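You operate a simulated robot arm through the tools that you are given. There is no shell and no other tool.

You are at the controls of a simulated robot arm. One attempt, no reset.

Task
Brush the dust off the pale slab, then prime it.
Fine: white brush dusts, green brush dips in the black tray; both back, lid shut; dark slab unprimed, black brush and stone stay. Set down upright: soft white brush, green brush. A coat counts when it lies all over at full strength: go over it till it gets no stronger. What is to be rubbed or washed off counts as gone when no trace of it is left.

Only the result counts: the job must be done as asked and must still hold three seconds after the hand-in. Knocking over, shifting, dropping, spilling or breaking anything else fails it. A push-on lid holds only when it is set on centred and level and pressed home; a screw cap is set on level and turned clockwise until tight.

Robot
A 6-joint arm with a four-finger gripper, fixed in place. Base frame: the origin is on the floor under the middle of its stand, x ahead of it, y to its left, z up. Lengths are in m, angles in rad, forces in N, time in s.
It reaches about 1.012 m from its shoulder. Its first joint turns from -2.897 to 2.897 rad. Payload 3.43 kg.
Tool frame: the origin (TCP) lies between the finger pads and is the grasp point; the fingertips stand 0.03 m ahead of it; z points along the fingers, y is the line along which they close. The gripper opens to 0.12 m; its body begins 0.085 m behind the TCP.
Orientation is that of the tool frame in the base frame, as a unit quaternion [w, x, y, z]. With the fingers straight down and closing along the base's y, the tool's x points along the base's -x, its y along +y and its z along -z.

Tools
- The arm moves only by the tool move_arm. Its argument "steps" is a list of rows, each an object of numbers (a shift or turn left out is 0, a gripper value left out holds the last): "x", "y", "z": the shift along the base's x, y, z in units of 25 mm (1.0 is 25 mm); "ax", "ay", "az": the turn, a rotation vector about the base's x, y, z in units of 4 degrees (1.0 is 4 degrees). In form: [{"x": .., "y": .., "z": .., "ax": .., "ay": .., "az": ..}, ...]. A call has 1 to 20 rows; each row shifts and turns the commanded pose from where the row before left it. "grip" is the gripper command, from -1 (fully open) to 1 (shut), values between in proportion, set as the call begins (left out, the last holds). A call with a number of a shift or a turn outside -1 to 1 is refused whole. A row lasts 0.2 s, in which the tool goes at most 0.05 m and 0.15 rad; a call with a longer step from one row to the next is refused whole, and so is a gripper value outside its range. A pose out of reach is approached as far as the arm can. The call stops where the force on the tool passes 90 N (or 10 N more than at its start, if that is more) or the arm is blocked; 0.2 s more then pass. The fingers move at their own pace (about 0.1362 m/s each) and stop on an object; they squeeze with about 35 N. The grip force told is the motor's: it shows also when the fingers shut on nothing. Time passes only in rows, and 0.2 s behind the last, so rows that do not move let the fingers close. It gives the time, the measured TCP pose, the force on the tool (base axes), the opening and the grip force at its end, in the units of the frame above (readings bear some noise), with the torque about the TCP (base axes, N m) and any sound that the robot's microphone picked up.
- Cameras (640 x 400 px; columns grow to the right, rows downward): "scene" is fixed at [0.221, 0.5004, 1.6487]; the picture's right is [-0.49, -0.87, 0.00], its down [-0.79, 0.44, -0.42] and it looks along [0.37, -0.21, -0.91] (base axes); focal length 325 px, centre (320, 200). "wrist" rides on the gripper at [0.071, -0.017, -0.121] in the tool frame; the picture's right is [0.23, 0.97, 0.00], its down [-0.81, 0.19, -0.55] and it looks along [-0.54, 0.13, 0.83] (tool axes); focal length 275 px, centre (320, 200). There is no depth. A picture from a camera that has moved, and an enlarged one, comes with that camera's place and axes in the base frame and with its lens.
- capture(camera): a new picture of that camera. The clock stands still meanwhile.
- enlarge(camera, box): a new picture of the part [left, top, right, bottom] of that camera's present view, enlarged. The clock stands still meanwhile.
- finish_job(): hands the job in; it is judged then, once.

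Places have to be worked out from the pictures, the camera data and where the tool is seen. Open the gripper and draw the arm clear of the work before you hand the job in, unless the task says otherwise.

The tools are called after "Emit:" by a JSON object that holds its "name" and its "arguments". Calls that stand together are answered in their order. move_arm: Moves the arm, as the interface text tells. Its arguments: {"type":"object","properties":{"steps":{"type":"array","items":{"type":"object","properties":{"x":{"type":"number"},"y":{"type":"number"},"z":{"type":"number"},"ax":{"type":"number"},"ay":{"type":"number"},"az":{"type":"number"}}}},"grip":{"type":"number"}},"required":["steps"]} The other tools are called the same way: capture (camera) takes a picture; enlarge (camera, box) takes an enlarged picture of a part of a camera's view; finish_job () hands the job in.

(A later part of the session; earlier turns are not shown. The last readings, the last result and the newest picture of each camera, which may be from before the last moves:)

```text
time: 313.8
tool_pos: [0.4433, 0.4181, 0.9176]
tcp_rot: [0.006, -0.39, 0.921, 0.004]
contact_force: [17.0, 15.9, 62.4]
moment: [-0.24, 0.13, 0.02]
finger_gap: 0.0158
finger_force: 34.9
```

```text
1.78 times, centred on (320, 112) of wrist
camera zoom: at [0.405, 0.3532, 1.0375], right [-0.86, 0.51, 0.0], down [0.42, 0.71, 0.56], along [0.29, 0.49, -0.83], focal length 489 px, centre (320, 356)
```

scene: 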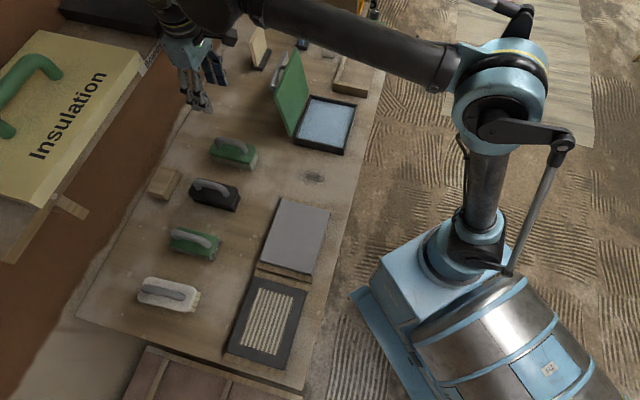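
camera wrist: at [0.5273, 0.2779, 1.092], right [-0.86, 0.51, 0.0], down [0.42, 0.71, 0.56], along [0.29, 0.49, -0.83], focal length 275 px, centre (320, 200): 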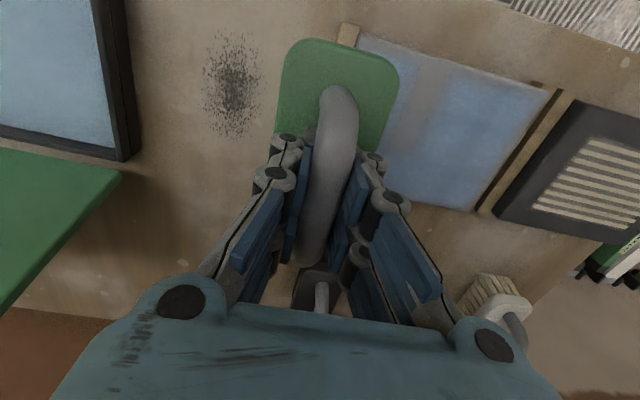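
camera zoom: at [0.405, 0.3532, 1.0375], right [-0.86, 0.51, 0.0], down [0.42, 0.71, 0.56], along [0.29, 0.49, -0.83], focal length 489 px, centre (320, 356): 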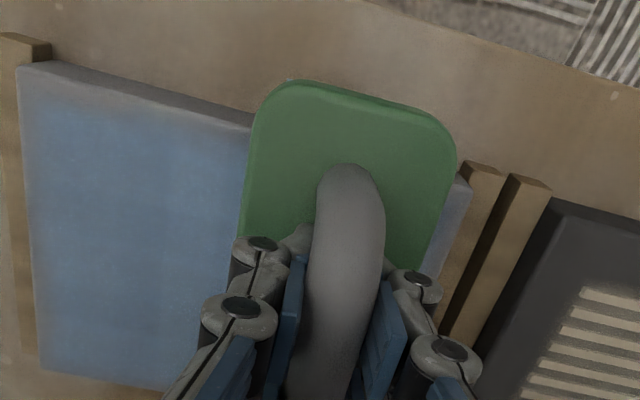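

The robot-side edge still fades over ~1 cm; the slab reaches a bit farther toward the robot than I had assumed. I do extra short strokes there, running the brush farther past that edge with less pressure.

Emit:
{"name": "move_arm", "arguments": {"steps": [{"z": 0.015, "x": -0.174, "y": -0.18}, {"x": -0.174, "y": -0.18}, {"x": 0.174, "y": 0.18}, {"x": 0.174, "y": 0.18}, {"x": 0.174, "y": 0.18}, {"x": 0.174, "y": 0.18}, {"x": 0.174, "y": 0.18}]}}

Emit:
{"name": "move_arm", "arguments": {"steps": [{"x": -0.174, "y": -0.18}, {"x": -0.174, "y": -0.18}, {"x": -0.174, "y": -0.18}, {"x": -0.174, "y": -0.18}, {"x": -0.174, "y": -0.18}, {"x": 0.174, "y": 0.18}, {"x": 0.174, "y": 0.18}, {"x": 0.174, "y": 0.18}, {"x": 0.174, "y": 0.18}, {"x": 0.174, "y": 0.18}, {"x": -0.174, "y": -0.18}, {"x": -0.174, "y": -0.18}, {"x": -0.174, "y": -0.18}, {"x": -0.174, "y": -0.18}, {"x": -0.174, "y": -0.18}]}}

Emit:
{"name": "move_arm", "arguments": {"steps": [{"z": 0.25}, {"x": -0.503, "y": 0.487}, {"x": -0.503, "y": 0.487}, {"z": -0.2}, {"z": -0.05}, {}]}}

Emit:
{"name": "enlarge", "arguments": {"camera": "wrist", "box": [60, 0, 420, 225]}}

```text
time: 315.4
tool_pos: [0.4568, 0.4303, 0.918]
tcp_rot: [0.005, -0.392, 0.92, 0.003]
contact_force: [-6.6, -6.4, 23.0]
moment: [-0.42, 0.36, 0.03]
finger_gap: 0.0159
finger_force: 34.9
```

```text
time: 318.6
tool_pos: [0.4353, 0.4078, 0.9184]
tcp_rot: [0.006, -0.392, 0.92, 0.004]
contact_force: [8.7, 9.6, 34.5]
moment: [0.24, -0.21, -0.06]
finger_gap: 0.0159
finger_force: 34.8
```

```text
time: 320.0
tool_pos: [0.4092, 0.4319, 0.9166]
tcp_rot: [0.006, -0.392, 0.92, 0.004]
contact_force: [-0.1, -0.8, 6.1]
moment: [-0.18, 0.13, -0.01]
finger_gap: 0.0156
finger_force: 34.9
```

```text
1.78 times, centred on (240, 112) of wrist
camera zoom: at [0.371, 0.3687, 1.0381], right [-0.86, 0.51, 0.0], down [0.42, 0.71, 0.56], along [0.29, 0.49, -0.83], focal length 489 px, centre (462, 356)
```

zoom: 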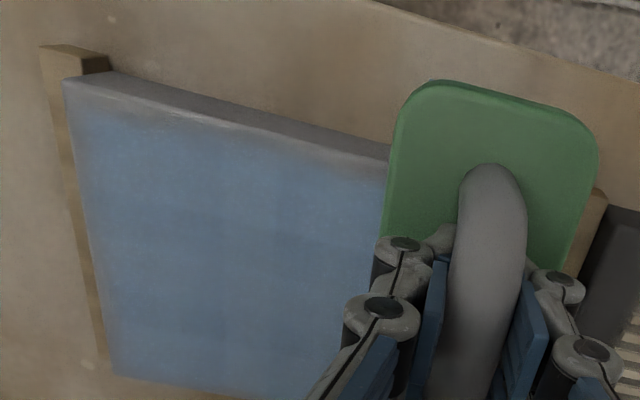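

Much better along that edge now. I continue at the dark-slab end (s≈+0.067) with robot-side short strokes, then a long pass.

Emit:
{"name": "move_arm", "arguments": {"steps": [{"z": -0.02}, {"x": 0.174, "y": 0.18}, {"x": 0.174, "y": 0.18}, {"x": 0.174, "y": 0.18}, {"x": 0.174, "y": 0.18}, {"x": 0.174, "y": 0.18}, {"x": -0.174, "y": -0.18}, {"x": -0.174, "y": -0.18}, {"x": -0.174, "y": -0.18}, {"x": -0.174, "y": -0.18}, {"x": -0.174, "y": -0.18}]}}

Emit:
{"name": "move_arm", "arguments": {"steps": [{"x": 0.174, "y": 0.18}, {"x": 0.174, "y": 0.18}, {"x": 0.174, "y": 0.18}, {"x": 0.174, "y": 0.18}, {"x": 0.174, "y": 0.18}, {"x": 0.174, "y": 0.18}, {"x": 0.174, "y": 0.18}, {"x": 0.174, "y": 0.18}, {"x": 0.174, "y": 0.18}, {"x": 0.174, "y": 0.18}, {"x": 0.174, "y": 0.18}, {"x": 0.174, "y": 0.18}, {"x": 0.174, "y": 0.18}]}}

Emit:
{"name": "move_arm", "arguments": {"steps": [{"x": -0.174, "y": -0.18}, {"x": -0.174, "y": -0.18}, {"x": -0.174, "y": -0.18}, {"x": -0.174, "y": -0.18}, {"x": 0.174, "y": 0.18}, {"x": 0.174, "y": 0.18}, {"x": 0.174, "y": 0.18}, {"x": 0.174, "y": 0.18}]}}

Emit:
{"name": "move_arm", "arguments": {"steps": [{"x": -0.174, "y": -0.18}, {"x": -0.174, "y": -0.18}, {"x": -0.174, "y": -0.18}, {"x": -0.174, "y": -0.18}, {"x": -0.174, "y": -0.18}, {"x": -0.174, "y": -0.18}, {"x": -0.174, "y": -0.18}, {"x": -0.174, "y": -0.18}, {"x": -0.174, "y": -0.18}, {"x": -0.174, "y": -0.18}, {"x": -0.174, "y": -0.18}, {"x": -0.174, "y": -0.18}, {"x": -0.174, "y": -0.18}]}}

```text
time: 322.4
tool_pos: [0.4091, 0.4323, 0.9181]
tcp_rot: [0.006, -0.392, 0.92, 0.004]
contact_force: [10.1, 8.2, 37.7]
moment: [0.2, -0.27, 0.02]
finger_gap: 0.0155
finger_force: 35.4
```

```text
time: 325.2
tool_pos: [0.4648, 0.4895, 0.9183]
tcp_rot: [0.006, -0.392, 0.92, 0.004]
contact_force: [-8.3, -8.7, 31.8]
moment: [-0.39, 0.37, -0.04]
finger_gap: 0.0155
finger_force: 35.2
```

```text
time: 327.0
tool_pos: [0.4655, 0.4898, 0.9191]
tcp_rot: [0.006, -0.392, 0.92, 0.005]
contact_force: [-11.8, -15.7, 51.7]
moment: [-0.72, 0.65, 0.01]
finger_gap: 0.0157
finger_force: 34.8
```

```text
time: 329.8
tool_pos: [0.4097, 0.4328, 0.9194]
tcp_rot: [0.005, -0.391, 0.92, 0.005]
contact_force: [13.0, 13.9, 52.6]
moment: [0.28, -0.33, 0.0]
finger_gap: 0.0159
finger_force: 35.4
```

I lift and step away to inspect the whole coat.

Emit:
{"name": "move_arm", "arguments": {"steps": [{"z": 0.4}, {"z": 0.8}, {"z": 0.9}, {"x": 0.7, "y": -0.62}, {"x": 0.8, "y": -0.65}, {"x": 0.8, "y": -0.65}, {"x": 0.8, "y": -0.65}, {"x": 0.8, "y": -0.65}, {"x": 0.8, "y": -0.65}, {"x": 0.8, "y": -0.65}, {"x": 0.8, "y": -0.65}, {"x": 0.8, "y": -0.65}, {"x": 0.8, "y": -0.65}, {"x": 0.8, "y": -0.65}, {}]}}

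Emit:
{"name": "enlarge", "arguments": {"camera": "scene", "box": [240, 190, 340, 280]}}

Emit:
{"name": "capture", "arguments": {"camera": "wrist"}}

```text
time: 333.0
tool_pos: [0.6273, 0.2555, 0.9701]
tcp_rot: [0.004, -0.391, 0.92, 0.004]
contact_force: [-0.7, 0.0, -2.1]
moment: [0.01, 0.0, -0.04]
finger_gap: 0.0153
finger_force: 34.7
```

```text
4.44 times, centred on (290, 235) of scene
camera zoom: at [0.221, 0.5004, 1.6487], right [-0.49, -0.87, 0.0], down [-0.79, 0.44, -0.42], along [0.37, -0.21, -0.91], focal length 1443 px, centre (453, 44)
```

zoom: 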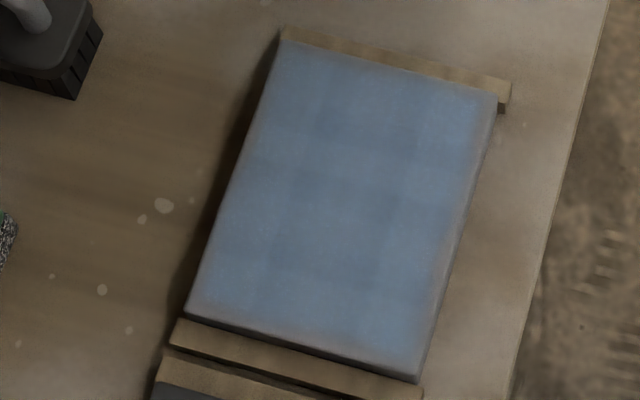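

```text
taken
camera wrist: at [0.5891, 0.1913, 1.0899], right [-0.86, 0.51, 0.0], down [0.42, 0.71, 0.56], along [0.29, 0.49, -0.83], focal length 275 px, centre (320, 200)
```

wrist: 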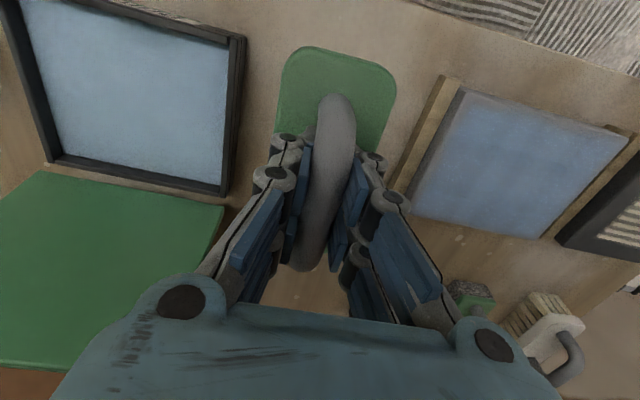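

Emit:
{"name": "enlarge", "arguments": {"camera": "scene", "box": [270, 198, 334, 238]}}

Emit:
{"name": "enlarge", "arguments": {"camera": "scene", "box": [256, 235, 320, 275]}}

Emit:
{"name": "enlarge", "arguments": {"camera": "wrist", "box": [390, 70, 630, 240]}}

```text
10.00 times, centred on (302, 218) of scene
camera zoom: at [0.221, 0.5004, 1.6487], right [-0.49, -0.87, 0.0], down [-0.79, 0.44, -0.42], along [0.37, -0.21, -0.91], focal length 3248 px, centre (500, 20)
```

zoom: 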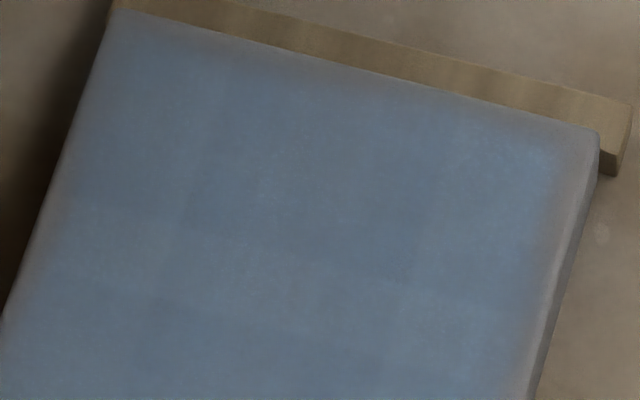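

```text
10.00 times, centred on (288, 255) of scene
camera zoom: at [0.221, 0.5004, 1.6487], right [-0.49, -0.87, 0.0], down [-0.79, 0.44, -0.42], along [0.37, -0.21, -0.91], focal length 3248 px, centre (640, -350)
```

zoom: 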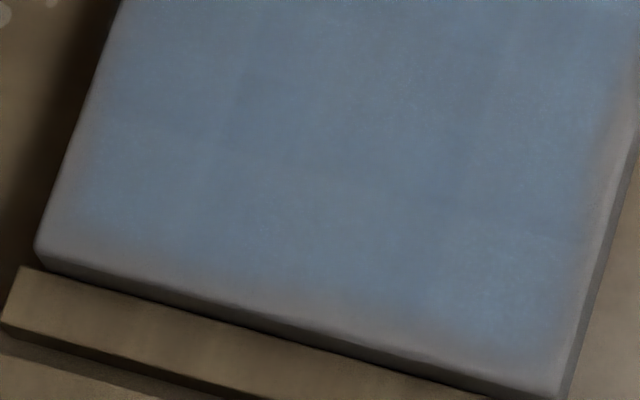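

```text
2.35 times, centred on (510, 155) of wrist
camera zoom: at [0.5891, 0.1913, 1.0899], right [-0.86, 0.51, 0.0], down [0.42, 0.71, 0.56], along [0.29, 0.49, -0.83], focal length 648 px, centre (-127, 306)
```

zoom: 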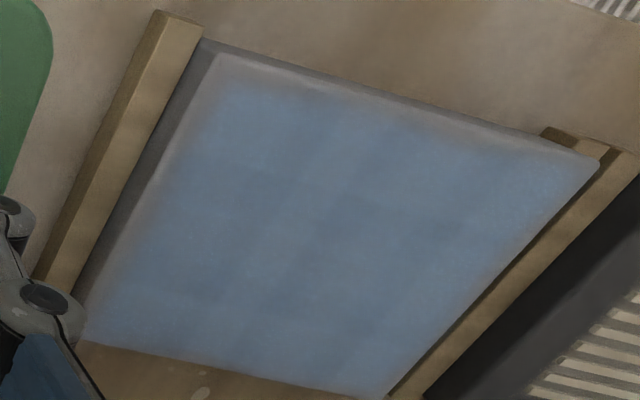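

The body of the coat is nearly uniform, but a thin band along all four edges is still weak. I re-dip and then work the edges with the brush's core running over them.

Emit:
{"name": "move_arm", "arguments": {"steps": [{"x": 0.74, "y": -0.479, "z": 0.3}, {"x": 0.74, "y": -0.479}, {"x": 0.74, "y": -0.479}, {"x": 0.74, "y": -0.479}, {"x": 0.74, "y": -0.479}, {"x": 0.74, "y": -0.479, "az": -0.15}, {"x": 0.74, "y": -0.479, "az": -0.15}, {"x": 0.76, "y": -0.479}, {}]}}

```text
time: 335.0
tool_pos: [0.7763, 0.1588, 0.9779]
tcp_rot: [0.005, -0.382, 0.924, 0.004]
contact_force: [-0.3, 0.9, -2.0]
moment: [0.0, 0.0, 0.0]
finger_gap: 0.0155
finger_force: 34.8
```

Emit:
{"name": "move_arm", "arguments": {"steps": [{"z": -0.8}, {"z": -0.8}, {"z": -0.7}, {"z": -0.3}, {"z": -0.2}, {}]}}

Emit:
{"name": "move_arm", "arguments": {"steps": [{"z": -0.08}, {}]}}

```text
time: 336.4
tool_pos: [0.7756, 0.1593, 0.908]
tcp_rot: [0.005, -0.382, 0.924, 0.004]
contact_force: [0.0, -0.1, -1.5]
moment: [0.02, 0.01, 0.02]
finger_gap: 0.0158
finger_force: 35.0
```

```text
time: 337.0
tool_pos: [0.7756, 0.1591, 0.9062]
tcp_rot: [0.005, -0.381, 0.925, 0.004]
contact_force: [1.3, 1.6, 21.0]
moment: [-0.75, 0.67, -0.04]
finger_gap: 0.0155
finger_force: 35.3
```

Emit:
{"name": "move_arm", "arguments": {"steps": [{"z": 0.2}, {"z": 0.5}, {"z": 0.8}, {"z": 0.8}, {"z": 0.2, "x": -0.41, "y": 0.274}, {"x": -0.812, "y": 0.5485}, {"x": -0.812, "y": 0.5485}, {"x": -0.812, "y": 0.5485}, {"x": -0.812, "y": 0.5485}, {"x": -0.812, "y": 0.5485}, {"x": -0.812, "y": 0.5485}, {"x": -0.812, "y": 0.5485}, {"x": -0.812, "y": 0.5485}, {"x": -0.812, "y": 0.5485}, {"x": -0.812, "y": 0.5485, "az": 0.15}, {"x": -0.812, "y": 0.5485, "az": 0.15}, {"x": -0.812, "y": 0.5485}, {"x": -0.41, "y": 0.274}, {}]}}

Emit:
{"name": "move_arm", "arguments": {"steps": [{"z": -0.8}, {"z": -0.8}, {"z": -0.3}, {"z": -0.06}, {}]}}

```text
time: 341.0
tool_pos: [0.5105, 0.339, 0.9671]
tcp_rot: [0.005, -0.39, 0.921, 0.004]
contact_force: [-0.3, 0.0, -1.3]
moment: [-0.01, 0.0, -0.03]
finger_gap: 0.0154
finger_force: 35.1
```

```text
time: 342.2
tool_pos: [0.5119, 0.337, 0.9204]
tcp_rot: [0.005, -0.392, 0.92, 0.004]
contact_force: [0.1, -0.5, -1.9]
moment: [-0.04, -0.01, -0.01]
finger_gap: 0.0155
finger_force: 35.0
```

Emit:
{"name": "move_arm", "arguments": {"steps": [{"z": -0.06}, {}]}}

Emit:
{"name": "move_arm", "arguments": {"steps": [{"z": -0.03}, {}]}}

```text
time: 342.8
tool_pos: [0.5109, 0.3383, 0.9178]
tcp_rot: [0.005, -0.392, 0.92, 0.004]
contact_force: [1.2, 1.3, 21.7]
moment: [-0.31, 0.2, 0.01]
finger_gap: 0.0157
finger_force: 35.0
```

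```text
time: 343.4
tool_pos: [0.5113, 0.3385, 0.9187]
tcp_rot: [0.006, -0.391, 0.92, 0.005]
contact_force: [7.7, 5.0, 41.9]
moment: [-0.29, 0.27, 0.06]
finger_gap: 0.0155
finger_force: 35.6
```

Contact made. I do repeated short strokes over the robot-side edge at this station.

Emit:
{"name": "move_arm", "arguments": {"steps": [{"z": 0.01, "x": 0.174, "y": 0.18}, {"x": 0.174, "y": 0.18}, {"x": 0.174, "y": 0.18}, {"x": 0.174, "y": 0.18}, {"x": 0.174, "y": 0.18}, {"x": -0.174, "y": -0.18}, {"x": -0.174, "y": -0.18}, {"x": -0.174, "y": -0.18}, {"x": -0.174, "y": -0.18}, {"x": -0.174, "y": -0.18}]}}

Emit:
{"name": "move_arm", "arguments": {"steps": [{"x": 0.174, "y": 0.18}, {"x": 0.174, "y": 0.18}, {"x": 0.174, "y": 0.18}, {"x": 0.174, "y": 0.18}, {"x": 0.174, "y": 0.18}, {"x": -0.174, "y": -0.18}, {"x": -0.174, "y": -0.18}, {"x": -0.174, "y": -0.18}, {"x": -0.174, "y": -0.18}, {"x": -0.174, "y": -0.18}, {"x": 0.174, "y": 0.18}, {"x": 0.174, "y": 0.18}, {"x": 0.174, "y": 0.18}, {"x": 0.174, "y": 0.18}, {"x": 0.174, "y": 0.18}, {"x": -0.174, "y": -0.18}, {"x": -0.174, "y": -0.18}, {"x": -0.174, "y": -0.18}, {"x": -0.174, "y": -0.18}, {"x": -0.174, "y": -0.18}]}}

Emit:
{"name": "move_arm", "arguments": {"steps": [{"z": 0.25}, {"x": -0.503, "y": 0.487}, {"x": -0.503, "y": 0.487}, {"z": -0.2}, {"z": -0.05}, {}]}}

Emit:
{"name": "enlarge", "arguments": {"camera": "wrist", "box": [140, 20, 500, 245]}}

```text
time: 345.6
tool_pos: [0.5111, 0.3369, 0.9172]
tcp_rot: [0.005, -0.392, 0.92, 0.004]
contact_force: [15.2, 17.1, 64.4]
moment: [0.22, -0.11, -0.06]
finger_gap: 0.0159
finger_force: 35.1
```

```text
time: 349.8
tool_pos: [0.5113, 0.3377, 0.9188]
tcp_rot: [0.006, -0.391, 0.92, 0.004]
contact_force: [15.5, 16.3, 65.4]
moment: [0.09, -0.11, -0.02]
finger_gap: 0.0159
finger_force: 35.3
```

```text
time: 351.2
tool_pos: [0.4844, 0.3606, 0.9181]
tcp_rot: [0.006, -0.392, 0.92, 0.005]
contact_force: [3.3, 1.1, 56.0]
moment: [-0.76, 0.67, 0.02]
finger_gap: 0.0158
finger_force: 34.9
```

```text
1.78 times, centred on (320, 132) of wrist
camera zoom: at [0.4467, 0.2973, 1.0376], right [-0.86, 0.51, 0.0], down [0.42, 0.71, 0.56], along [0.29, 0.49, -0.83], focal length 489 px, centre (320, 320)
```

zoom: 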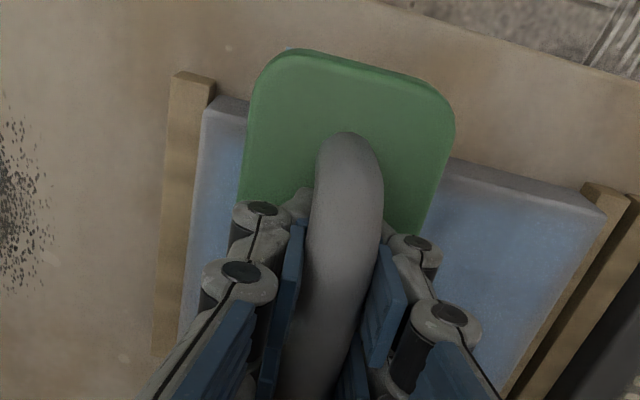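

The edge is filling in where I worked it. Same short strokes at this station with slightly less pressure.

Emit:
{"name": "move_arm", "arguments": {"steps": [{"z": 0.02, "x": 0.174, "y": 0.18}, {"x": 0.174, "y": 0.18}, {"x": 0.174, "y": 0.18}, {"x": 0.174, "y": 0.18}, {"x": 0.174, "y": 0.18}, {"x": -0.174, "y": -0.18}, {"x": -0.174, "y": -0.18}, {"x": -0.174, "y": -0.18}, {"x": -0.174, "y": -0.18}, {"x": -0.174, "y": -0.18}]}}

Emit:
{"name": "move_arm", "arguments": {"steps": [{"x": 0.174, "y": 0.18}, {"x": 0.174, "y": 0.18}, {"x": 0.174, "y": 0.18}, {"x": 0.174, "y": 0.18}, {"x": 0.174, "y": 0.18}, {"x": -0.174, "y": -0.18}, {"x": -0.174, "y": -0.18}, {"x": -0.174, "y": -0.18}, {"x": -0.174, "y": -0.18}, {"x": -0.174, "y": -0.18}, {"x": 0.174, "y": 0.18}, {"x": 0.174, "y": 0.18}, {"x": 0.174, "y": 0.18}, {"x": 0.174, "y": 0.18}, {"x": 0.174, "y": 0.18}, {"x": -0.174, "y": -0.18}, {"x": -0.174, "y": -0.18}, {"x": -0.174, "y": -0.18}, {"x": -0.174, "y": -0.18}, {"x": -0.174, "y": -0.18}]}}

Emit:
{"name": "move_arm", "arguments": {"steps": [{"z": 0.25}, {"x": -0.503, "y": 0.487}, {"x": -0.503, "y": 0.487}, {"z": -0.2}, {"z": -0.05}, {}]}}

```text
time: 353.4
tool_pos: [0.4862, 0.3637, 0.9177]
tcp_rot: [0.005, -0.392, 0.92, 0.005]
contact_force: [17.4, 18.2, 71.1]
moment: [0.22, -0.21, 0.04]
finger_gap: 0.0157
finger_force: 35.1
```

```text
time: 357.6
tool_pos: [0.4864, 0.3621, 0.9185]
tcp_rot: [0.006, -0.391, 0.92, 0.003]
contact_force: [11.5, 10.5, 44.2]
moment: [0.12, -0.11, 0.06]
finger_gap: 0.0158
finger_force: 34.8
```

```text
time: 359.0
tool_pos: [0.4598, 0.387, 0.919]
tcp_rot: [0.006, -0.392, 0.92, 0.005]
contact_force: [3.9, 3.1, 49.9]
moment: [-0.6, 0.54, -0.02]
finger_gap: 0.0156
finger_force: 34.7
```

Emit:
{"name": "move_arm", "arguments": {"steps": [{"z": 0.02, "x": 0.174, "y": 0.18}, {"x": 0.174, "y": 0.18}, {"x": 0.174, "y": 0.18}, {"x": 0.174, "y": 0.18}, {"x": 0.174, "y": 0.18}, {"x": -0.174, "y": -0.18}, {"x": -0.174, "y": -0.18}, {"x": -0.174, "y": -0.18}, {"x": -0.174, "y": -0.18}, {"x": -0.174, "y": -0.18}]}}

Emit:
{"name": "move_arm", "arguments": {"steps": [{"x": 0.174, "y": 0.18}, {"x": 0.174, "y": 0.18}, {"x": 0.174, "y": 0.18}, {"x": 0.174, "y": 0.18}, {"x": 0.174, "y": 0.18}, {"x": -0.174, "y": -0.18}, {"x": -0.174, "y": -0.18}, {"x": -0.174, "y": -0.18}, {"x": -0.174, "y": -0.18}, {"x": -0.174, "y": -0.18}, {"x": 0.174, "y": 0.18}, {"x": 0.174, "y": 0.18}, {"x": 0.174, "y": 0.18}, {"x": 0.174, "y": 0.18}, {"x": 0.174, "y": 0.18}, {"x": -0.174, "y": -0.18}, {"x": -0.174, "y": -0.18}, {"x": -0.174, "y": -0.18}, {"x": -0.174, "y": -0.18}, {"x": -0.174, "y": -0.18}]}}

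Emit:
{"name": "move_arm", "arguments": {"steps": [{"z": 0.25}, {"x": -0.503, "y": 0.487}, {"x": -0.503, "y": 0.487}, {"z": -0.2}, {"z": -0.06}, {}]}}

Emit:
{"name": "enlarge", "arguments": {"camera": "wrist", "box": [140, 20, 500, 245]}}

```text
time: 361.2
tool_pos: [0.4615, 0.3862, 0.9188]
tcp_rot: [0.005, -0.391, 0.92, 0.004]
contact_force: [3.7, 4.5, 16.7]
moment: [0.0, -0.08, -0.05]
finger_gap: 0.0154
finger_force: 35.1
```

```text
time: 365.4
tool_pos: [0.4618, 0.3856, 0.9179]
tcp_rot: [0.006, -0.392, 0.92, 0.004]
contact_force: [3.0, 2.6, 13.3]
moment: [0.04, -0.06, -0.01]
finger_gap: 0.0158
finger_force: 35.6
```

```text
time: 366.8
tool_pos: [0.4355, 0.4108, 0.9177]
tcp_rot: [0.005, -0.392, 0.92, 0.004]
contact_force: [-2.6, 0.4, 18.3]
moment: [-0.33, 0.44, -0.06]
finger_gap: 0.0157
finger_force: 34.8
```

```text
1.78 times, centred on (320, 132) of wrist
camera zoom: at [0.398, 0.3464, 1.038], right [-0.86, 0.51, 0.0], down [0.42, 0.71, 0.56], along [0.29, 0.49, -0.83], focal length 489 px, centre (320, 320)
```

zoom: 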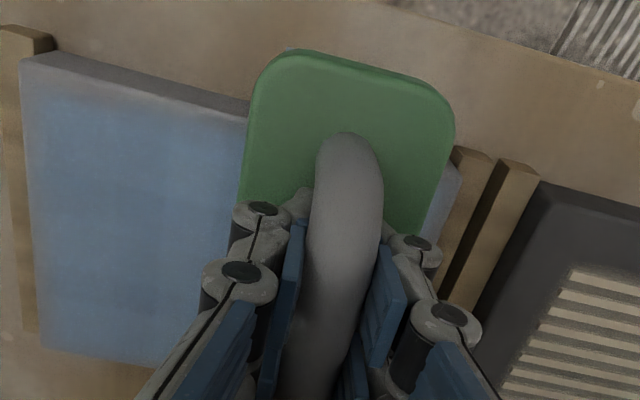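

Emit:
{"name": "move_arm", "arguments": {"steps": [{"x": 0.174, "y": 0.18}, {"x": 0.174, "y": 0.18}, {"x": 0.174, "y": 0.18}, {"x": 0.174, "y": 0.18}, {"x": 0.174, "y": 0.18}, {"x": -0.174, "y": -0.18}, {"x": -0.174, "y": -0.18}, {"x": -0.174, "y": -0.18}, {"x": -0.174, "y": -0.18}, {"x": -0.174, "y": -0.18}]}}

Emit:
{"name": "move_arm", "arguments": {"steps": [{"z": 0.25}, {"x": -0.503, "y": 0.487}, {"x": -0.503, "y": 0.487}, {"x": -0.086, "y": 0.083}, {"z": -0.2}, {"z": -0.06}, {}]}}

```text
time: 369.0
tool_pos: [0.4366, 0.4105, 0.9176]
tcp_rot: [0.005, -0.392, 0.92, 0.003]
contact_force: [5.5, 4.1, 22.5]
moment: [0.12, -0.19, 0.05]
finger_gap: 0.0157
finger_force: 34.6
```

```text
time: 370.6
tool_pos: [0.4092, 0.4375, 0.9183]
tcp_rot: [0.005, -0.392, 0.92, 0.004]
contact_force: [0.3, 1.5, 20.6]
moment: [-0.35, 0.29, 0.01]
finger_gap: 0.0154
finger_force: 34.7
```

Emit:
{"name": "move_arm", "arguments": {"steps": [{"x": 0.174, "y": 0.18}, {"x": 0.174, "y": 0.18}, {"x": 0.174, "y": 0.18}, {"x": 0.174, "y": 0.18}, {"x": 0.174, "y": 0.18}, {"x": -0.174, "y": -0.18}, {"x": -0.174, "y": -0.18}, {"x": -0.174, "y": -0.18}, {"x": -0.174, "y": -0.18}, {"x": -0.174, "y": -0.18}]}}

Emit:
{"name": "move_arm", "arguments": {"steps": [{"x": 0.174, "y": 0.18}, {"x": 0.174, "y": 0.18}, {"x": 0.174, "y": 0.18}, {"x": 0.174, "y": 0.18}, {"x": 0.174, "y": 0.18}, {"x": 0.174, "y": 0.18}, {"x": 0.174, "y": 0.18}, {"x": 0.174, "y": 0.18}, {"x": 0.174, "y": 0.18}, {"x": 0.174, "y": 0.18}, {"x": 0.174, "y": 0.18}, {"x": 0.174, "y": 0.18}, {"x": 0.174, "y": 0.18}]}}

Emit:
{"name": "move_arm", "arguments": {"steps": [{"x": -0.174, "y": -0.18}, {"x": -0.174, "y": -0.18}, {"x": -0.174, "y": -0.18}, {"x": -0.174, "y": -0.18}, {"x": 0.174, "y": 0.18}, {"x": 0.174, "y": 0.18}, {"x": 0.174, "y": 0.18}, {"x": 0.174, "y": 0.18}]}}

Emit:
{"name": "enlarge", "arguments": {"camera": "wrist", "box": [60, 0, 420, 225]}}

```text
time: 372.8
tool_pos: [0.4085, 0.4379, 0.918]
tcp_rot: [0.005, -0.391, 0.92, 0.003]
contact_force: [8.7, 7.5, 32.5]
moment: [0.1, -0.15, 0.04]
finger_gap: 0.0158
finger_force: 34.6
```

```text
time: 375.6
tool_pos: [0.4635, 0.4958, 0.918]
tcp_rot: [0.005, -0.392, 0.92, 0.005]
contact_force: [-8.7, -9.1, 30.9]
moment: [-0.35, 0.3, -0.03]
finger_gap: 0.0156
finger_force: 35.8
```

```text
time: 377.4
tool_pos: [0.4634, 0.4957, 0.9171]
tcp_rot: [0.006, -0.391, 0.92, 0.005]
contact_force: [-6.6, -6.8, 22.9]
moment: [-0.47, 0.52, -0.04]
finger_gap: 0.0158
finger_force: 35.1
```

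```text
1.78 times, centred on (240, 112) of wrist
camera zoom: at [0.4254, 0.4313, 1.0378], right [-0.86, 0.51, 0.0], down [0.42, 0.71, 0.56], along [0.29, 0.49, -0.83], focal length 489 px, centre (462, 356)
```

zoom: 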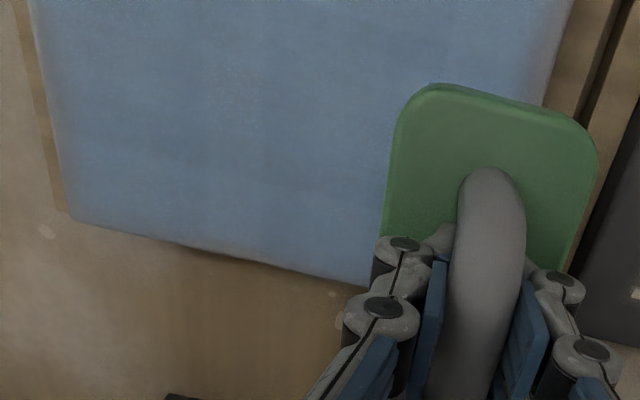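

Far edge and lid-side edge are painted to the rim; the dark-slab end still needs a bit. I shift another 1 cm outward there and stroke with lighter pressure.

Emit:
{"name": "move_arm", "arguments": {"steps": [{"z": 0.25}, {"x": -0.29, "y": 0.278}, {"x": -0.174, "y": -0.18}, {"z": -0.2}, {"z": -0.03}, {}]}}

```text
time: 378.8
tool_pos: [0.4519, 0.4989, 0.9191]
tcp_rot: [0.006, -0.391, 0.92, 0.004]
contact_force: [3.6, 4.6, 17.4]
moment: [-0.22, 0.13, -0.01]
finger_gap: 0.0157
finger_force: 35.0
```

Emit:
{"name": "move_arm", "arguments": {"steps": [{"x": -0.174, "y": -0.18}, {"x": -0.174, "y": -0.18}, {"x": -0.174, "y": -0.18}, {"x": -0.174, "y": -0.18}, {"x": -0.174, "y": -0.18}, {"x": -0.174, "y": -0.18}]}}

Emit:
{"name": "enlarge", "arguments": {"camera": "wrist", "box": [140, 0, 500, 225]}}

```text
time: 380.2
tool_pos: [0.427, 0.4714, 0.9182]
tcp_rot: [0.005, -0.391, 0.92, 0.003]
contact_force: [5.2, 4.9, 20.5]
moment: [-0.19, 0.18, 0.05]
finger_gap: 0.0155
finger_force: 35.2
```

```text
1.78 times, centred on (320, 112) of wrist
camera zoom: at [0.3889, 0.4073, 1.038], right [-0.86, 0.51, 0.0], down [0.42, 0.71, 0.56], along [0.29, 0.49, -0.83], focal length 489 px, centre (320, 356)
```

zoom: 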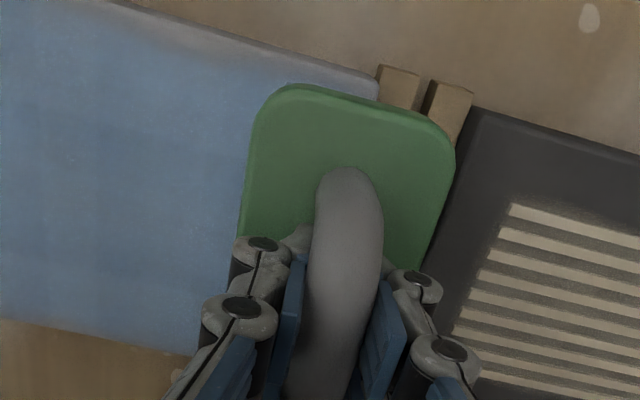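

Still upright with ~20 N. I continue with full-length passes along this end.

Emit:
{"name": "move_arm", "arguments": {"steps": [{"x": -0.174, "y": -0.18}, {"x": -0.174, "y": -0.18}, {"x": -0.174, "y": -0.18}, {"x": -0.174, "y": -0.18}, {"x": -0.174, "y": -0.18}, {"x": -0.174, "y": -0.18}]}}

Emit:
{"name": "move_arm", "arguments": {"steps": [{"x": 0.174, "y": 0.18}, {"x": 0.174, "y": 0.18}, {"x": 0.174, "y": 0.18}, {"x": 0.174, "y": 0.18}, {"x": 0.174, "y": 0.18}, {"x": 0.174, "y": 0.18}, {"x": 0.174, "y": 0.18}, {"x": 0.174, "y": 0.18}, {"x": 0.174, "y": 0.18}, {"x": 0.174, "y": 0.18}, {"x": 0.174, "y": 0.18}, {"x": 0.174, "y": 0.18}]}}

Emit:
{"name": "move_arm", "arguments": {"steps": [{"x": -0.174, "y": -0.18}, {"x": -0.174, "y": -0.18}, {"x": -0.174, "y": -0.18}, {"x": -0.174, "y": -0.18}, {"x": -0.174, "y": -0.18}, {"x": -0.174, "y": -0.18}, {"x": -0.174, "y": -0.18}, {"x": -0.174, "y": -0.18}, {"x": -0.174, "y": -0.18}, {"x": -0.174, "y": -0.18}, {"x": -0.174, "y": -0.18}, {"x": -0.174, "y": -0.18}, {"x": 0.174, "y": 0.18}, {"x": 0.174, "y": 0.18}, {"x": 0.174, "y": 0.18}, {"x": 0.174, "y": 0.18}, {"x": 0.174, "y": 0.18}, {"x": 0.174, "y": 0.18}]}}

Emit:
{"name": "enlarge", "arguments": {"camera": "wrist", "box": [140, 0, 500, 225]}}

```text
time: 381.6
tool_pos: [0.4014, 0.4443, 0.9176]
tcp_rot: [0.005, -0.392, 0.92, 0.005]
contact_force: [7.4, 9.9, 36.9]
moment: [0.1, -0.16, 0.08]
finger_gap: 0.0156
finger_force: 34.8
```

```text
time: 384.2
tool_pos: [0.4527, 0.4991, 0.9172]
tcp_rot: [0.005, -0.391, 0.92, 0.004]
contact_force: [-6.9, -5.7, 22.7]
moment: [-0.22, 0.28, 0.0]
finger_gap: 0.0157
finger_force: 34.7
```

```text
time: 388.0
tool_pos: [0.4265, 0.4722, 0.9185]
tcp_rot: [0.006, -0.392, 0.92, 0.005]
contact_force: [-3.3, -3.1, 12.3]
moment: [-0.27, 0.38, 0.01]
finger_gap: 0.0156
finger_force: 35.0
```

```text
1.78 times, centred on (320, 112) of wrist
camera zoom: at [0.3881, 0.4072, 1.0379], right [-0.86, 0.51, 0.0], down [0.42, 0.71, 0.56], along [0.29, 0.49, -0.83], focal length 489 px, centre (320, 356)
```

zoom: 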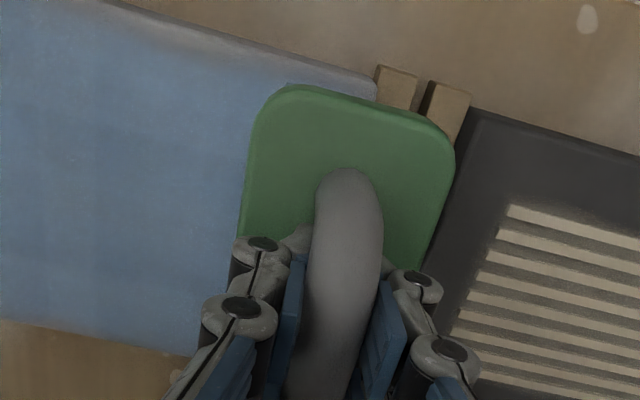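

I lift and check the whole slab again.

Emit:
{"name": "move_arm", "arguments": {"steps": [{"z": 0.4}, {"z": 0.8}, {"z": 0.9}, {"x": 0.7, "y": -0.65}, {"x": 0.8, "y": -0.73}, {"x": 0.8, "y": -0.73}, {"x": 0.8, "y": -0.73}, {"x": 0.8, "y": -0.73}, {"x": 0.8, "y": -0.73}, {"x": 0.8, "y": -0.73}, {"x": 0.8, "y": -0.73}, {"x": 0.8, "y": -0.73}, {"x": 0.8, "y": -0.73}, {"x": 0.8, "y": -0.73}, {}]}}

Emit:
{"name": "enlarge", "arguments": {"camera": "scene", "box": [270, 198, 334, 238]}}

Emit:
{"name": "enlarge", "arguments": {"camera": "scene", "box": [256, 235, 320, 275]}}

Emit:
{"name": "enlarge", "arguments": {"camera": "wrist", "box": [390, 70, 630, 240]}}

```text
time: 391.2
tool_pos: [0.646, 0.2735, 0.9694]
tcp_rot: [0.006, -0.392, 0.92, 0.004]
contact_force: [0.4, 0.3, -1.4]
moment: [-0.05, 0.01, -0.02]
finger_gap: 0.0155
finger_force: 35.4
```

```text
10.00 times, centred on (302, 218) of scene
camera zoom: at [0.221, 0.5004, 1.6487], right [-0.49, -0.87, 0.0], down [-0.79, 0.44, -0.42], along [0.37, -0.21, -0.91], focal length 3248 px, centre (500, 20)
```

zoom: 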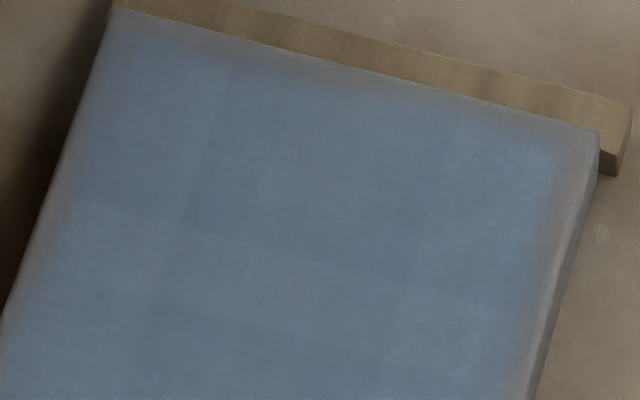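

```text
10.00 times, centred on (288, 255) of scene
camera zoom: at [0.221, 0.5004, 1.6487], right [-0.49, -0.87, 0.0], down [-0.79, 0.44, -0.42], along [0.37, -0.21, -0.91], focal length 3248 px, centre (640, -350)
```

zoom: 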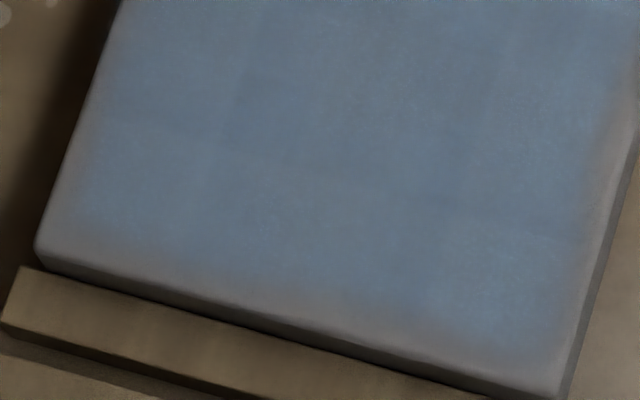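

```text
2.35 times, centred on (510, 155) of wrist
camera zoom: at [0.608, 0.2092, 1.0885], right [-0.86, 0.51, 0.0], down [0.42, 0.71, 0.56], along [0.29, 0.49, -0.83], focal length 648 px, centre (-127, 306)
```

zoom: 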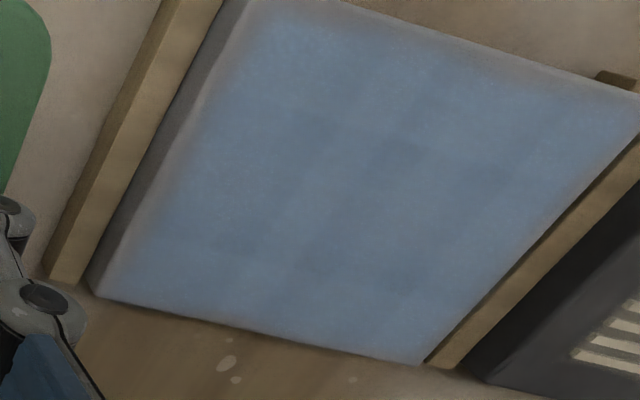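

Emit:
{"name": "enlarge", "arguments": {"camera": "scene", "box": [240, 190, 340, 280]}}

Emit:
{"name": "enlarge", "arguments": {"camera": "scene", "box": [300, 195, 340, 220]}}

Emit:
{"name": "enlarge", "arguments": {"camera": "scene", "box": [256, 250, 296, 275]}}

```text
4.44 times, centred on (290, 235) of scene
camera zoom: at [0.221, 0.5004, 1.6487], right [-0.49, -0.87, 0.0], down [-0.79, 0.44, -0.42], along [0.37, -0.21, -0.91], focal length 1443 px, centre (453, 44)
```

zoom: 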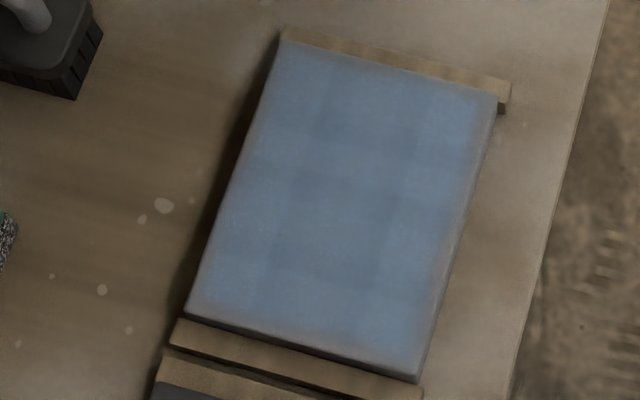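

```text
16.00 times, centred on (320, 208) of scene
camera zoom: at [0.221, 0.5004, 1.6487], right [-0.49, -0.87, 0.0], down [-0.79, 0.44, -0.42], along [0.37, -0.21, -0.91], focal length 5196 px, centre (320, 80)
```

zoom: 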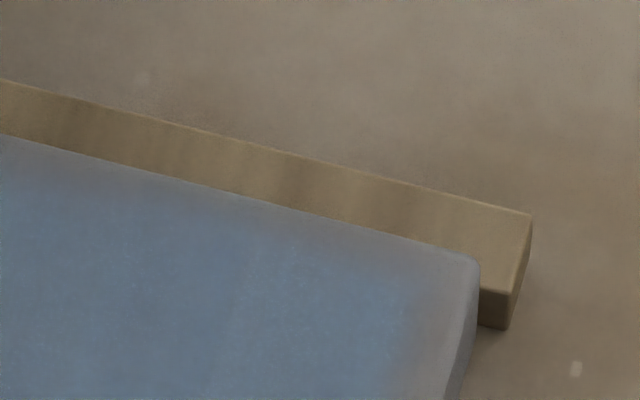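

```text
16.00 times, centred on (276, 262) of scene
camera zoom: at [0.221, 0.5004, 1.6487], right [-0.49, -0.87, 0.0], down [-0.79, 0.44, -0.42], along [0.37, -0.21, -0.91], focal length 5196 px, centre (1024, -800)
```

zoom: 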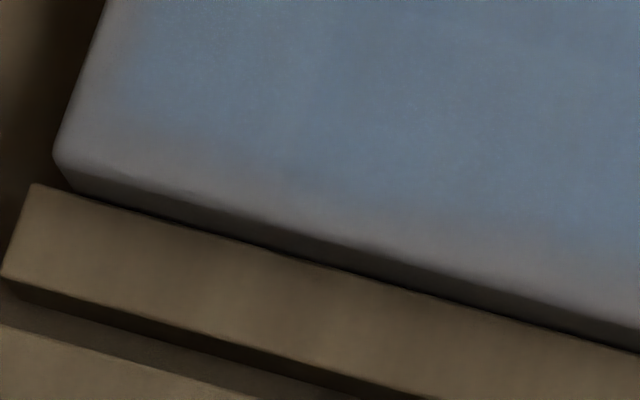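

The coat still shows a faint plaid where strokes overlapped, so it isn't at full strength everywhere, and the brush may have run dry in the last pass. I check the bristles' colour.

Emit:
{"name": "enlarge", "arguments": {"camera": "scene", "box": [280, 120, 376, 190]}}

```text
5.71 times, centred on (328, 155) of scene
camera zoom: at [0.221, 0.5004, 1.6487], right [-0.49, -0.87, 0.0], down [-0.79, 0.44, -0.42], along [0.37, -0.21, -0.91], focal length 1856 px, centre (274, 457)
```

zoom: 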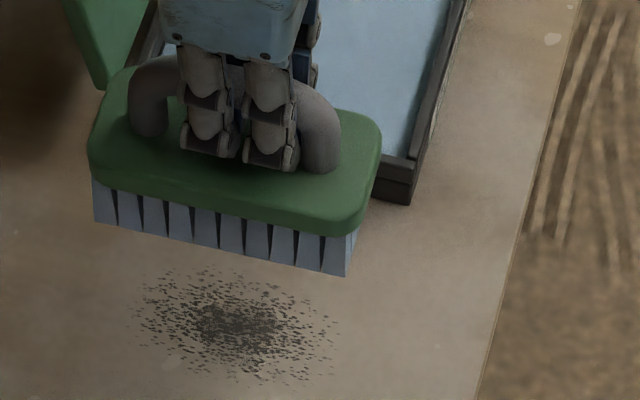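

I dip again and compare the bristle colour fresh from the tray.

Emit:
{"name": "move_arm", "arguments": {"steps": [{"x": 0.6, "y": -0.53, "z": 0.3}, {"x": 0.77, "y": -0.68}, {"x": 0.77, "y": -0.68}, {"x": 0.77, "y": -0.68}, {"x": 0.77, "y": -0.68, "az": -0.15}, {"x": 0.77, "y": -0.68, "az": -0.15}, {"x": 0.75, "y": -0.65}, {}]}}

Emit:
{"name": "move_arm", "arguments": {"steps": [{"z": -0.8}, {"z": -0.8}, {"z": -0.7}, {"z": -0.3}, {}]}}

```text
time: 393.0
tool_pos: [0.7747, 0.1591, 0.9764]
tcp_rot: [0.005, -0.383, 0.924, 0.004]
contact_force: [-0.1, 0.3, -1.4]
moment: [-0.02, -0.02, -0.02]
finger_gap: 0.0153
finger_force: 34.8
```

```text
time: 394.2
tool_pos: [0.7748, 0.1592, 0.9118]
tcp_rot: [0.005, -0.383, 0.924, 0.004]
contact_force: [0.2, 0.2, -0.9]
moment: [-0.01, 0.02, 0.02]
finger_gap: 0.0158
finger_force: 34.8
```

Emit:
{"name": "move_arm", "arguments": {"steps": [{"x": 0.03, "z": -0.15}, {"z": -0.06}, {}]}}

Emit:
{"name": "move_arm", "arguments": {"steps": [{"z": -0.04}, {}, {}, {}]}}

```text
time: 395.0
tool_pos: [0.7756, 0.1577, 0.9068]
tcp_rot: [0.005, -0.382, 0.924, 0.004]
contact_force: [-0.1, -0.2, -1.5]
moment: [-0.01, 0.03, -0.03]
finger_gap: 0.0157
finger_force: 34.9
```

```text
time: 396.0
tool_pos: [0.7745, 0.1577, 0.9048]
tcp_rot: [0.005, -0.382, 0.924, 0.005]
contact_force: [1.4, -0.3, 2.6]
moment: [-0.13, 0.14, 0.07]
finger_gap: 0.0157
finger_force: 35.2
```

Emit:
{"name": "move_arm", "arguments": {"steps": [{"z": -0.04}, {}, {}]}}

Emit:
{"name": "move_arm", "arguments": {"steps": [{"z": 0.3}, {"z": 0.6}, {"z": 0.6}, {}]}}

Emit:
{"name": "enlarge", "arguments": {"camera": "scene", "box": [290, 80, 386, 150]}}

```text
time: 396.8
tool_pos: [0.7757, 0.1588, 0.9069]
tcp_rot: [0.006, -0.382, 0.924, 0.005]
contact_force: [5.8, 1.6, 23.6]
moment: [-0.65, 0.63, 0.15]
finger_gap: 0.0155
finger_force: 35.4
```

```text
time: 397.8
tool_pos: [0.7755, 0.1581, 0.942]
tcp_rot: [0.004, -0.382, 0.924, 0.004]
contact_force: [0.0, 0.1, -2.2]
moment: [0.03, 0.0, -0.01]
finger_gap: 0.0157
finger_force: 35.1
```

```text
5.71 times, centred on (338, 115) of scene
camera zoom: at [0.221, 0.5004, 1.6487], right [-0.49, -0.87, 0.0], down [-0.79, 0.44, -0.42], along [0.37, -0.21, -0.91], focal length 1856 px, centre (217, 686)
```

zoom: 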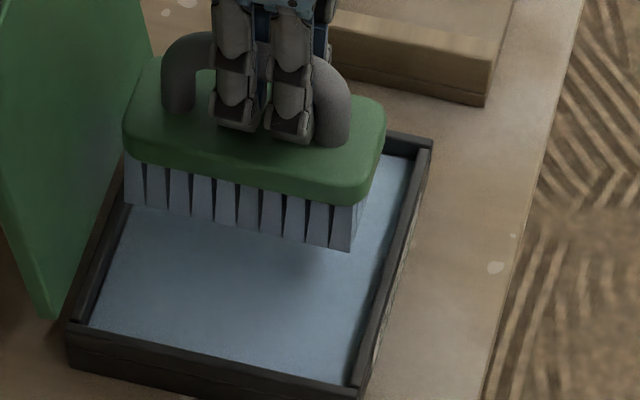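

Loaded. To test whether the coat still gains strength, I go to the dark-slab end and do a concentrated set of strokes there for a before/after comparison.

Emit:
{"name": "move_arm", "arguments": {"steps": [{"z": 0.8}, {"z": 0.3, "x": -0.43, "y": 0.33}, {"x": -0.87, "y": 0.664}, {"x": -0.87, "y": 0.664}, {"x": -0.87, "y": 0.664}, {"x": -0.87, "y": 0.664}, {"x": -0.87, "y": 0.664}, {"x": -0.87, "y": 0.664}, {"x": -0.87, "y": 0.664}, {"x": -0.87, "y": 0.664}, {"x": -0.87, "y": 0.664}, {"x": -0.87, "y": 0.664}, {"x": -0.87, "y": 0.664}, {"x": -0.87, "y": 0.664}, {"x": -0.87, "y": 0.664}, {"x": -0.87, "y": 0.664, "az": 0.15}, {"x": -0.87, "y": 0.664, "az": 0.15}, {"x": -0.87, "y": 0.664}, {"x": -0.43, "y": 0.33}, {}]}}

Emit:
{"name": "move_arm", "arguments": {"steps": [{"z": -0.8}, {"z": -0.8}, {"z": -0.2}, {}]}}

```text
time: 402.0
tool_pos: [0.4049, 0.4418, 0.9715]
tcp_rot: [0.005, -0.391, 0.92, 0.004]
contact_force: [-0.4, 0.0, -1.4]
moment: [-0.03, -0.01, 0.0]
finger_gap: 0.0157
finger_force: 35.3
```

```text
time: 403.0
tool_pos: [0.4044, 0.4411, 0.9252]
tcp_rot: [0.006, -0.391, 0.92, 0.004]
contact_force: [-0.3, 0.5, -1.4]
moment: [-0.01, 0.02, -0.04]
finger_gap: 0.0158
finger_force: 34.7
```

Emit:
{"name": "move_arm", "arguments": {"steps": [{"z": -0.2}, {"z": -0.06}, {}]}}

Emit:
{"name": "move_arm", "arguments": {"steps": [{"z": -0.03}, {}]}}

```text
time: 403.8
tool_pos: [0.4049, 0.4401, 0.9189]
tcp_rot: [0.005, -0.391, 0.92, 0.004]
contact_force: [-0.8, -1.3, 2.9]
moment: [-0.15, 0.1, 0.02]
finger_gap: 0.0158
finger_force: 35.2
```

```text
time: 404.4
tool_pos: [0.4048, 0.4394, 0.9177]
tcp_rot: [0.006, -0.391, 0.92, 0.005]
contact_force: [2.7, 0.8, 30.7]
moment: [-0.16, 0.07, -0.01]
finger_gap: 0.0158
finger_force: 35.3
```

Emit:
{"name": "move_arm", "arguments": {"steps": [{"x": 0.174, "y": 0.18}, {"x": 0.174, "y": 0.18}, {"x": 0.174, "y": 0.18}, {"x": 0.174, "y": 0.18}, {"x": 0.174, "y": 0.18}, {"x": 0.174, "y": 0.18}, {"x": 0.174, "y": 0.18}, {"x": 0.174, "y": 0.18}, {"x": 0.174, "y": 0.18}, {"x": 0.174, "y": 0.18}, {"x": 0.174, "y": 0.18}, {"x": 0.174, "y": 0.18}, {"x": 0.174, "y": 0.18}, {"x": 0.174, "y": 0.18}]}}

Emit:
{"name": "move_arm", "arguments": {"steps": [{"x": -0.174, "y": -0.18}, {"x": -0.174, "y": -0.18}, {"x": -0.174, "y": -0.18}, {"x": -0.174, "y": -0.18}, {"x": -0.174, "y": -0.18}, {"x": -0.174, "y": -0.18}, {"x": -0.174, "y": -0.18}, {"x": -0.174, "y": -0.18}, {"x": -0.174, "y": -0.18}, {"x": -0.174, "y": -0.18}, {"x": -0.174, "y": -0.18}, {"x": -0.174, "y": -0.18}, {"x": -0.174, "y": -0.18}, {"x": -0.174, "y": -0.18}]}}

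Emit:
{"name": "move_arm", "arguments": {"steps": [{"x": 0.174, "y": 0.18}, {"x": 0.174, "y": 0.18}, {"x": 0.174, "y": 0.18}, {"x": 0.174, "y": 0.18}, {"x": 0.174, "y": 0.18}, {"x": -0.174, "y": -0.18}, {"x": -0.174, "y": -0.18}, {"x": -0.174, "y": -0.18}, {"x": -0.174, "y": -0.18}, {"x": -0.174, "y": -0.18}]}}

Emit:
{"name": "move_arm", "arguments": {"steps": [{"z": 0.4}, {"z": 0.8}, {"z": 0.9}, {"x": 0.7, "y": -0.68}, {"x": 0.8, "y": -0.73}, {"x": 0.8, "y": -0.73}, {"x": 0.8, "y": -0.73}, {"x": 0.8, "y": -0.73}, {"x": 0.8, "y": -0.73}, {"x": 0.8, "y": -0.73}, {"x": 0.8, "y": -0.73}, {}]}}

Emit:
{"name": "enlarge", "arguments": {"camera": "scene", "box": [256, 235, 320, 275]}}

Emit:
{"name": "enlarge", "arguments": {"camera": "scene", "box": [240, 190, 340, 280]}}

```text
time: 407.4
tool_pos: [0.4651, 0.5028, 0.9177]
tcp_rot: [0.006, -0.391, 0.92, 0.005]
contact_force: [-2.4, -3.1, 9.7]
moment: [-0.17, 0.13, 0.0]
finger_gap: 0.0155
finger_force: 34.7
```

```text
time: 410.4
tool_pos: [0.405, 0.4397, 0.9174]
tcp_rot: [0.006, -0.391, 0.92, 0.004]
contact_force: [6.4, 5.3, 23.8]
moment: [0.06, -0.12, 0.07]
finger_gap: 0.0159
finger_force: 34.5
```

```text
time: 412.6
tool_pos: [0.4054, 0.4406, 0.9183]
tcp_rot: [0.006, -0.392, 0.92, 0.004]
contact_force: [6.3, 5.5, 23.3]
moment: [0.11, -0.24, 0.05]
finger_gap: 0.0156
finger_force: 34.7
```

```text
time: 415.2
tool_pos: [0.5635, 0.2956, 0.9702]
tcp_rot: [0.005, -0.391, 0.92, 0.004]
contact_force: [0.3, 1.1, -1.5]
moment: [0.0, 0.03, -0.01]
finger_gap: 0.0158
finger_force: 35.3
```

```text
10.00 times, centred on (288, 255) of scene
camera zoom: at [0.221, 0.5004, 1.6487], right [-0.49, -0.87, 0.0], down [-0.79, 0.44, -0.42], along [0.37, -0.21, -0.91], focal length 3248 px, centre (640, -350)
```

zoom: 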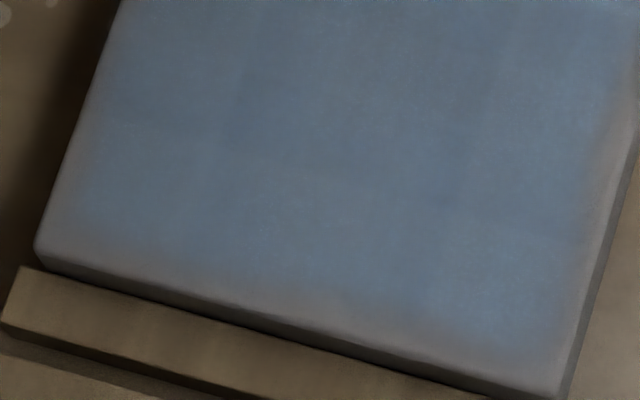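

```text
4.44 times, centred on (290, 235) of scene
camera zoom: at [0.221, 0.5004, 1.6487], right [-0.49, -0.87, 0.0], down [-0.79, 0.44, -0.42], along [0.37, -0.21, -0.91], focal length 1443 px, centre (453, 44)
```

zoom: 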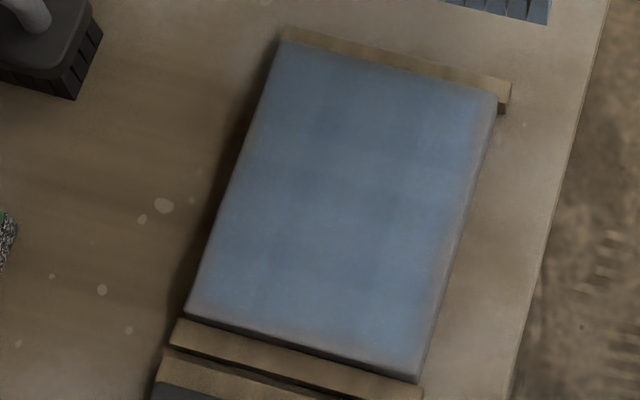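

The edge band there did not change at all with fresh primer, so it appears to be how the slab's rim renders; the interior looks the same or slightly more even. I make one more fresh-load pass over the other half to compare before and after.

Emit:
{"name": "move_arm", "arguments": {"steps": [{"x": -0.6, "y": 0.585}, {"x": -0.6, "y": 0.585}, {"x": -0.6, "y": 0.585}, {"x": -0.6, "y": 0.585}, {}, {"z": -0.8}, {"z": -0.8}, {"z": -0.3}, {"z": -0.1}, {}]}}

Emit:
{"name": "move_arm", "arguments": {"steps": [{"z": -0.05}, {}]}}

```text
time: 417.4
tool_pos: [0.503, 0.3547, 0.9205]
tcp_rot: [0.005, -0.392, 0.92, 0.004]
contact_force: [0.3, -0.7, -2.3]
moment: [-0.01, -0.02, 0.02]
finger_gap: 0.0156
finger_force: 35.0
```

```text
time: 418.0
tool_pos: [0.5038, 0.3545, 0.9195]
tcp_rot: [0.005, -0.391, 0.92, 0.004]
contact_force: [-0.1, 0.0, -2.8]
moment: [0.0, 0.02, -0.01]
finger_gap: 0.0154
finger_force: 34.9
```

Emit:
{"name": "move_arm", "arguments": {"steps": [{"z": -0.05}, {}]}}

Emit:
{"name": "move_arm", "arguments": {"steps": [{"z": -0.02}, {}]}}

```text
time: 418.6
tool_pos: [0.502, 0.3547, 0.9189]
tcp_rot: [0.005, -0.391, 0.92, 0.004]
contact_force: [1.9, -0.9, 21.6]
moment: [-0.41, 0.37, 0.01]
finger_gap: 0.0155
finger_force: 35.0
```

```text
time: 419.2
tool_pos: [0.502, 0.3553, 0.9186]
tcp_rot: [0.006, -0.391, 0.92, 0.004]
contact_force: [12.1, 4.8, 44.2]
moment: [-0.08, 0.04, 0.03]
finger_gap: 0.0157
finger_force: 35.3
```

Emit:
{"name": "move_arm", "arguments": {"steps": [{"z": 0.01, "x": 0.174, "y": 0.18}, {"x": 0.174, "y": 0.18}, {"x": 0.174, "y": 0.18}, {"x": 0.174, "y": 0.18}, {"x": 0.174, "y": 0.18}, {"x": 0.174, "y": 0.18}, {"x": 0.174, "y": 0.18}, {"x": 0.174, "y": 0.18}, {"x": 0.174, "y": 0.18}, {"x": 0.174, "y": 0.18}, {"x": 0.174, "y": 0.18}, {"x": 0.174, "y": 0.18}, {"x": 0.174, "y": 0.18}, {"x": 0.174, "y": 0.18}]}}

Emit:
{"name": "move_arm", "arguments": {"steps": [{"x": -0.174, "y": -0.18}, {"x": -0.174, "y": -0.18}, {"x": -0.174, "y": -0.18}, {"x": -0.174, "y": -0.18}, {"x": -0.174, "y": -0.18}, {"x": -0.174, "y": -0.18}, {"x": -0.174, "y": -0.18}, {"x": -0.174, "y": -0.18}, {"x": -0.174, "y": -0.18}, {"x": -0.174, "y": -0.18}, {"x": -0.174, "y": -0.18}, {"x": -0.174, "y": -0.18}, {"x": -0.174, "y": -0.18}, {"x": -0.174, "y": -0.18}]}}

Emit:
{"name": "move_arm", "arguments": {"steps": [{"z": 0.25}, {"x": -0.503, "y": 0.487}, {"x": -0.503, "y": 0.487}, {"z": -0.2}, {"z": -0.05}, {}]}}

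```text
time: 422.2
tool_pos: [0.5621, 0.4172, 0.9183]
tcp_rot: [0.005, -0.392, 0.92, 0.004]
contact_force: [-6.4, -5.4, 26.3]
moment: [-0.49, 0.52, 0.0]
finger_gap: 0.0157
finger_force: 35.5
```

```text
time: 425.2
tool_pos: [0.5026, 0.3545, 0.9189]
tcp_rot: [0.006, -0.392, 0.92, 0.005]
contact_force: [10.2, 10.7, 37.5]
moment: [-0.03, 0.02, 0.0]
finger_gap: 0.0156
finger_force: 34.9
```

```text
time: 426.6
tool_pos: [0.4781, 0.3791, 0.9189]
tcp_rot: [0.005, -0.392, 0.92, 0.004]
contact_force: [-1.6, -0.1, 35.6]
moment: [-0.68, 0.67, 0.01]
finger_gap: 0.0153
finger_force: 35.1
```

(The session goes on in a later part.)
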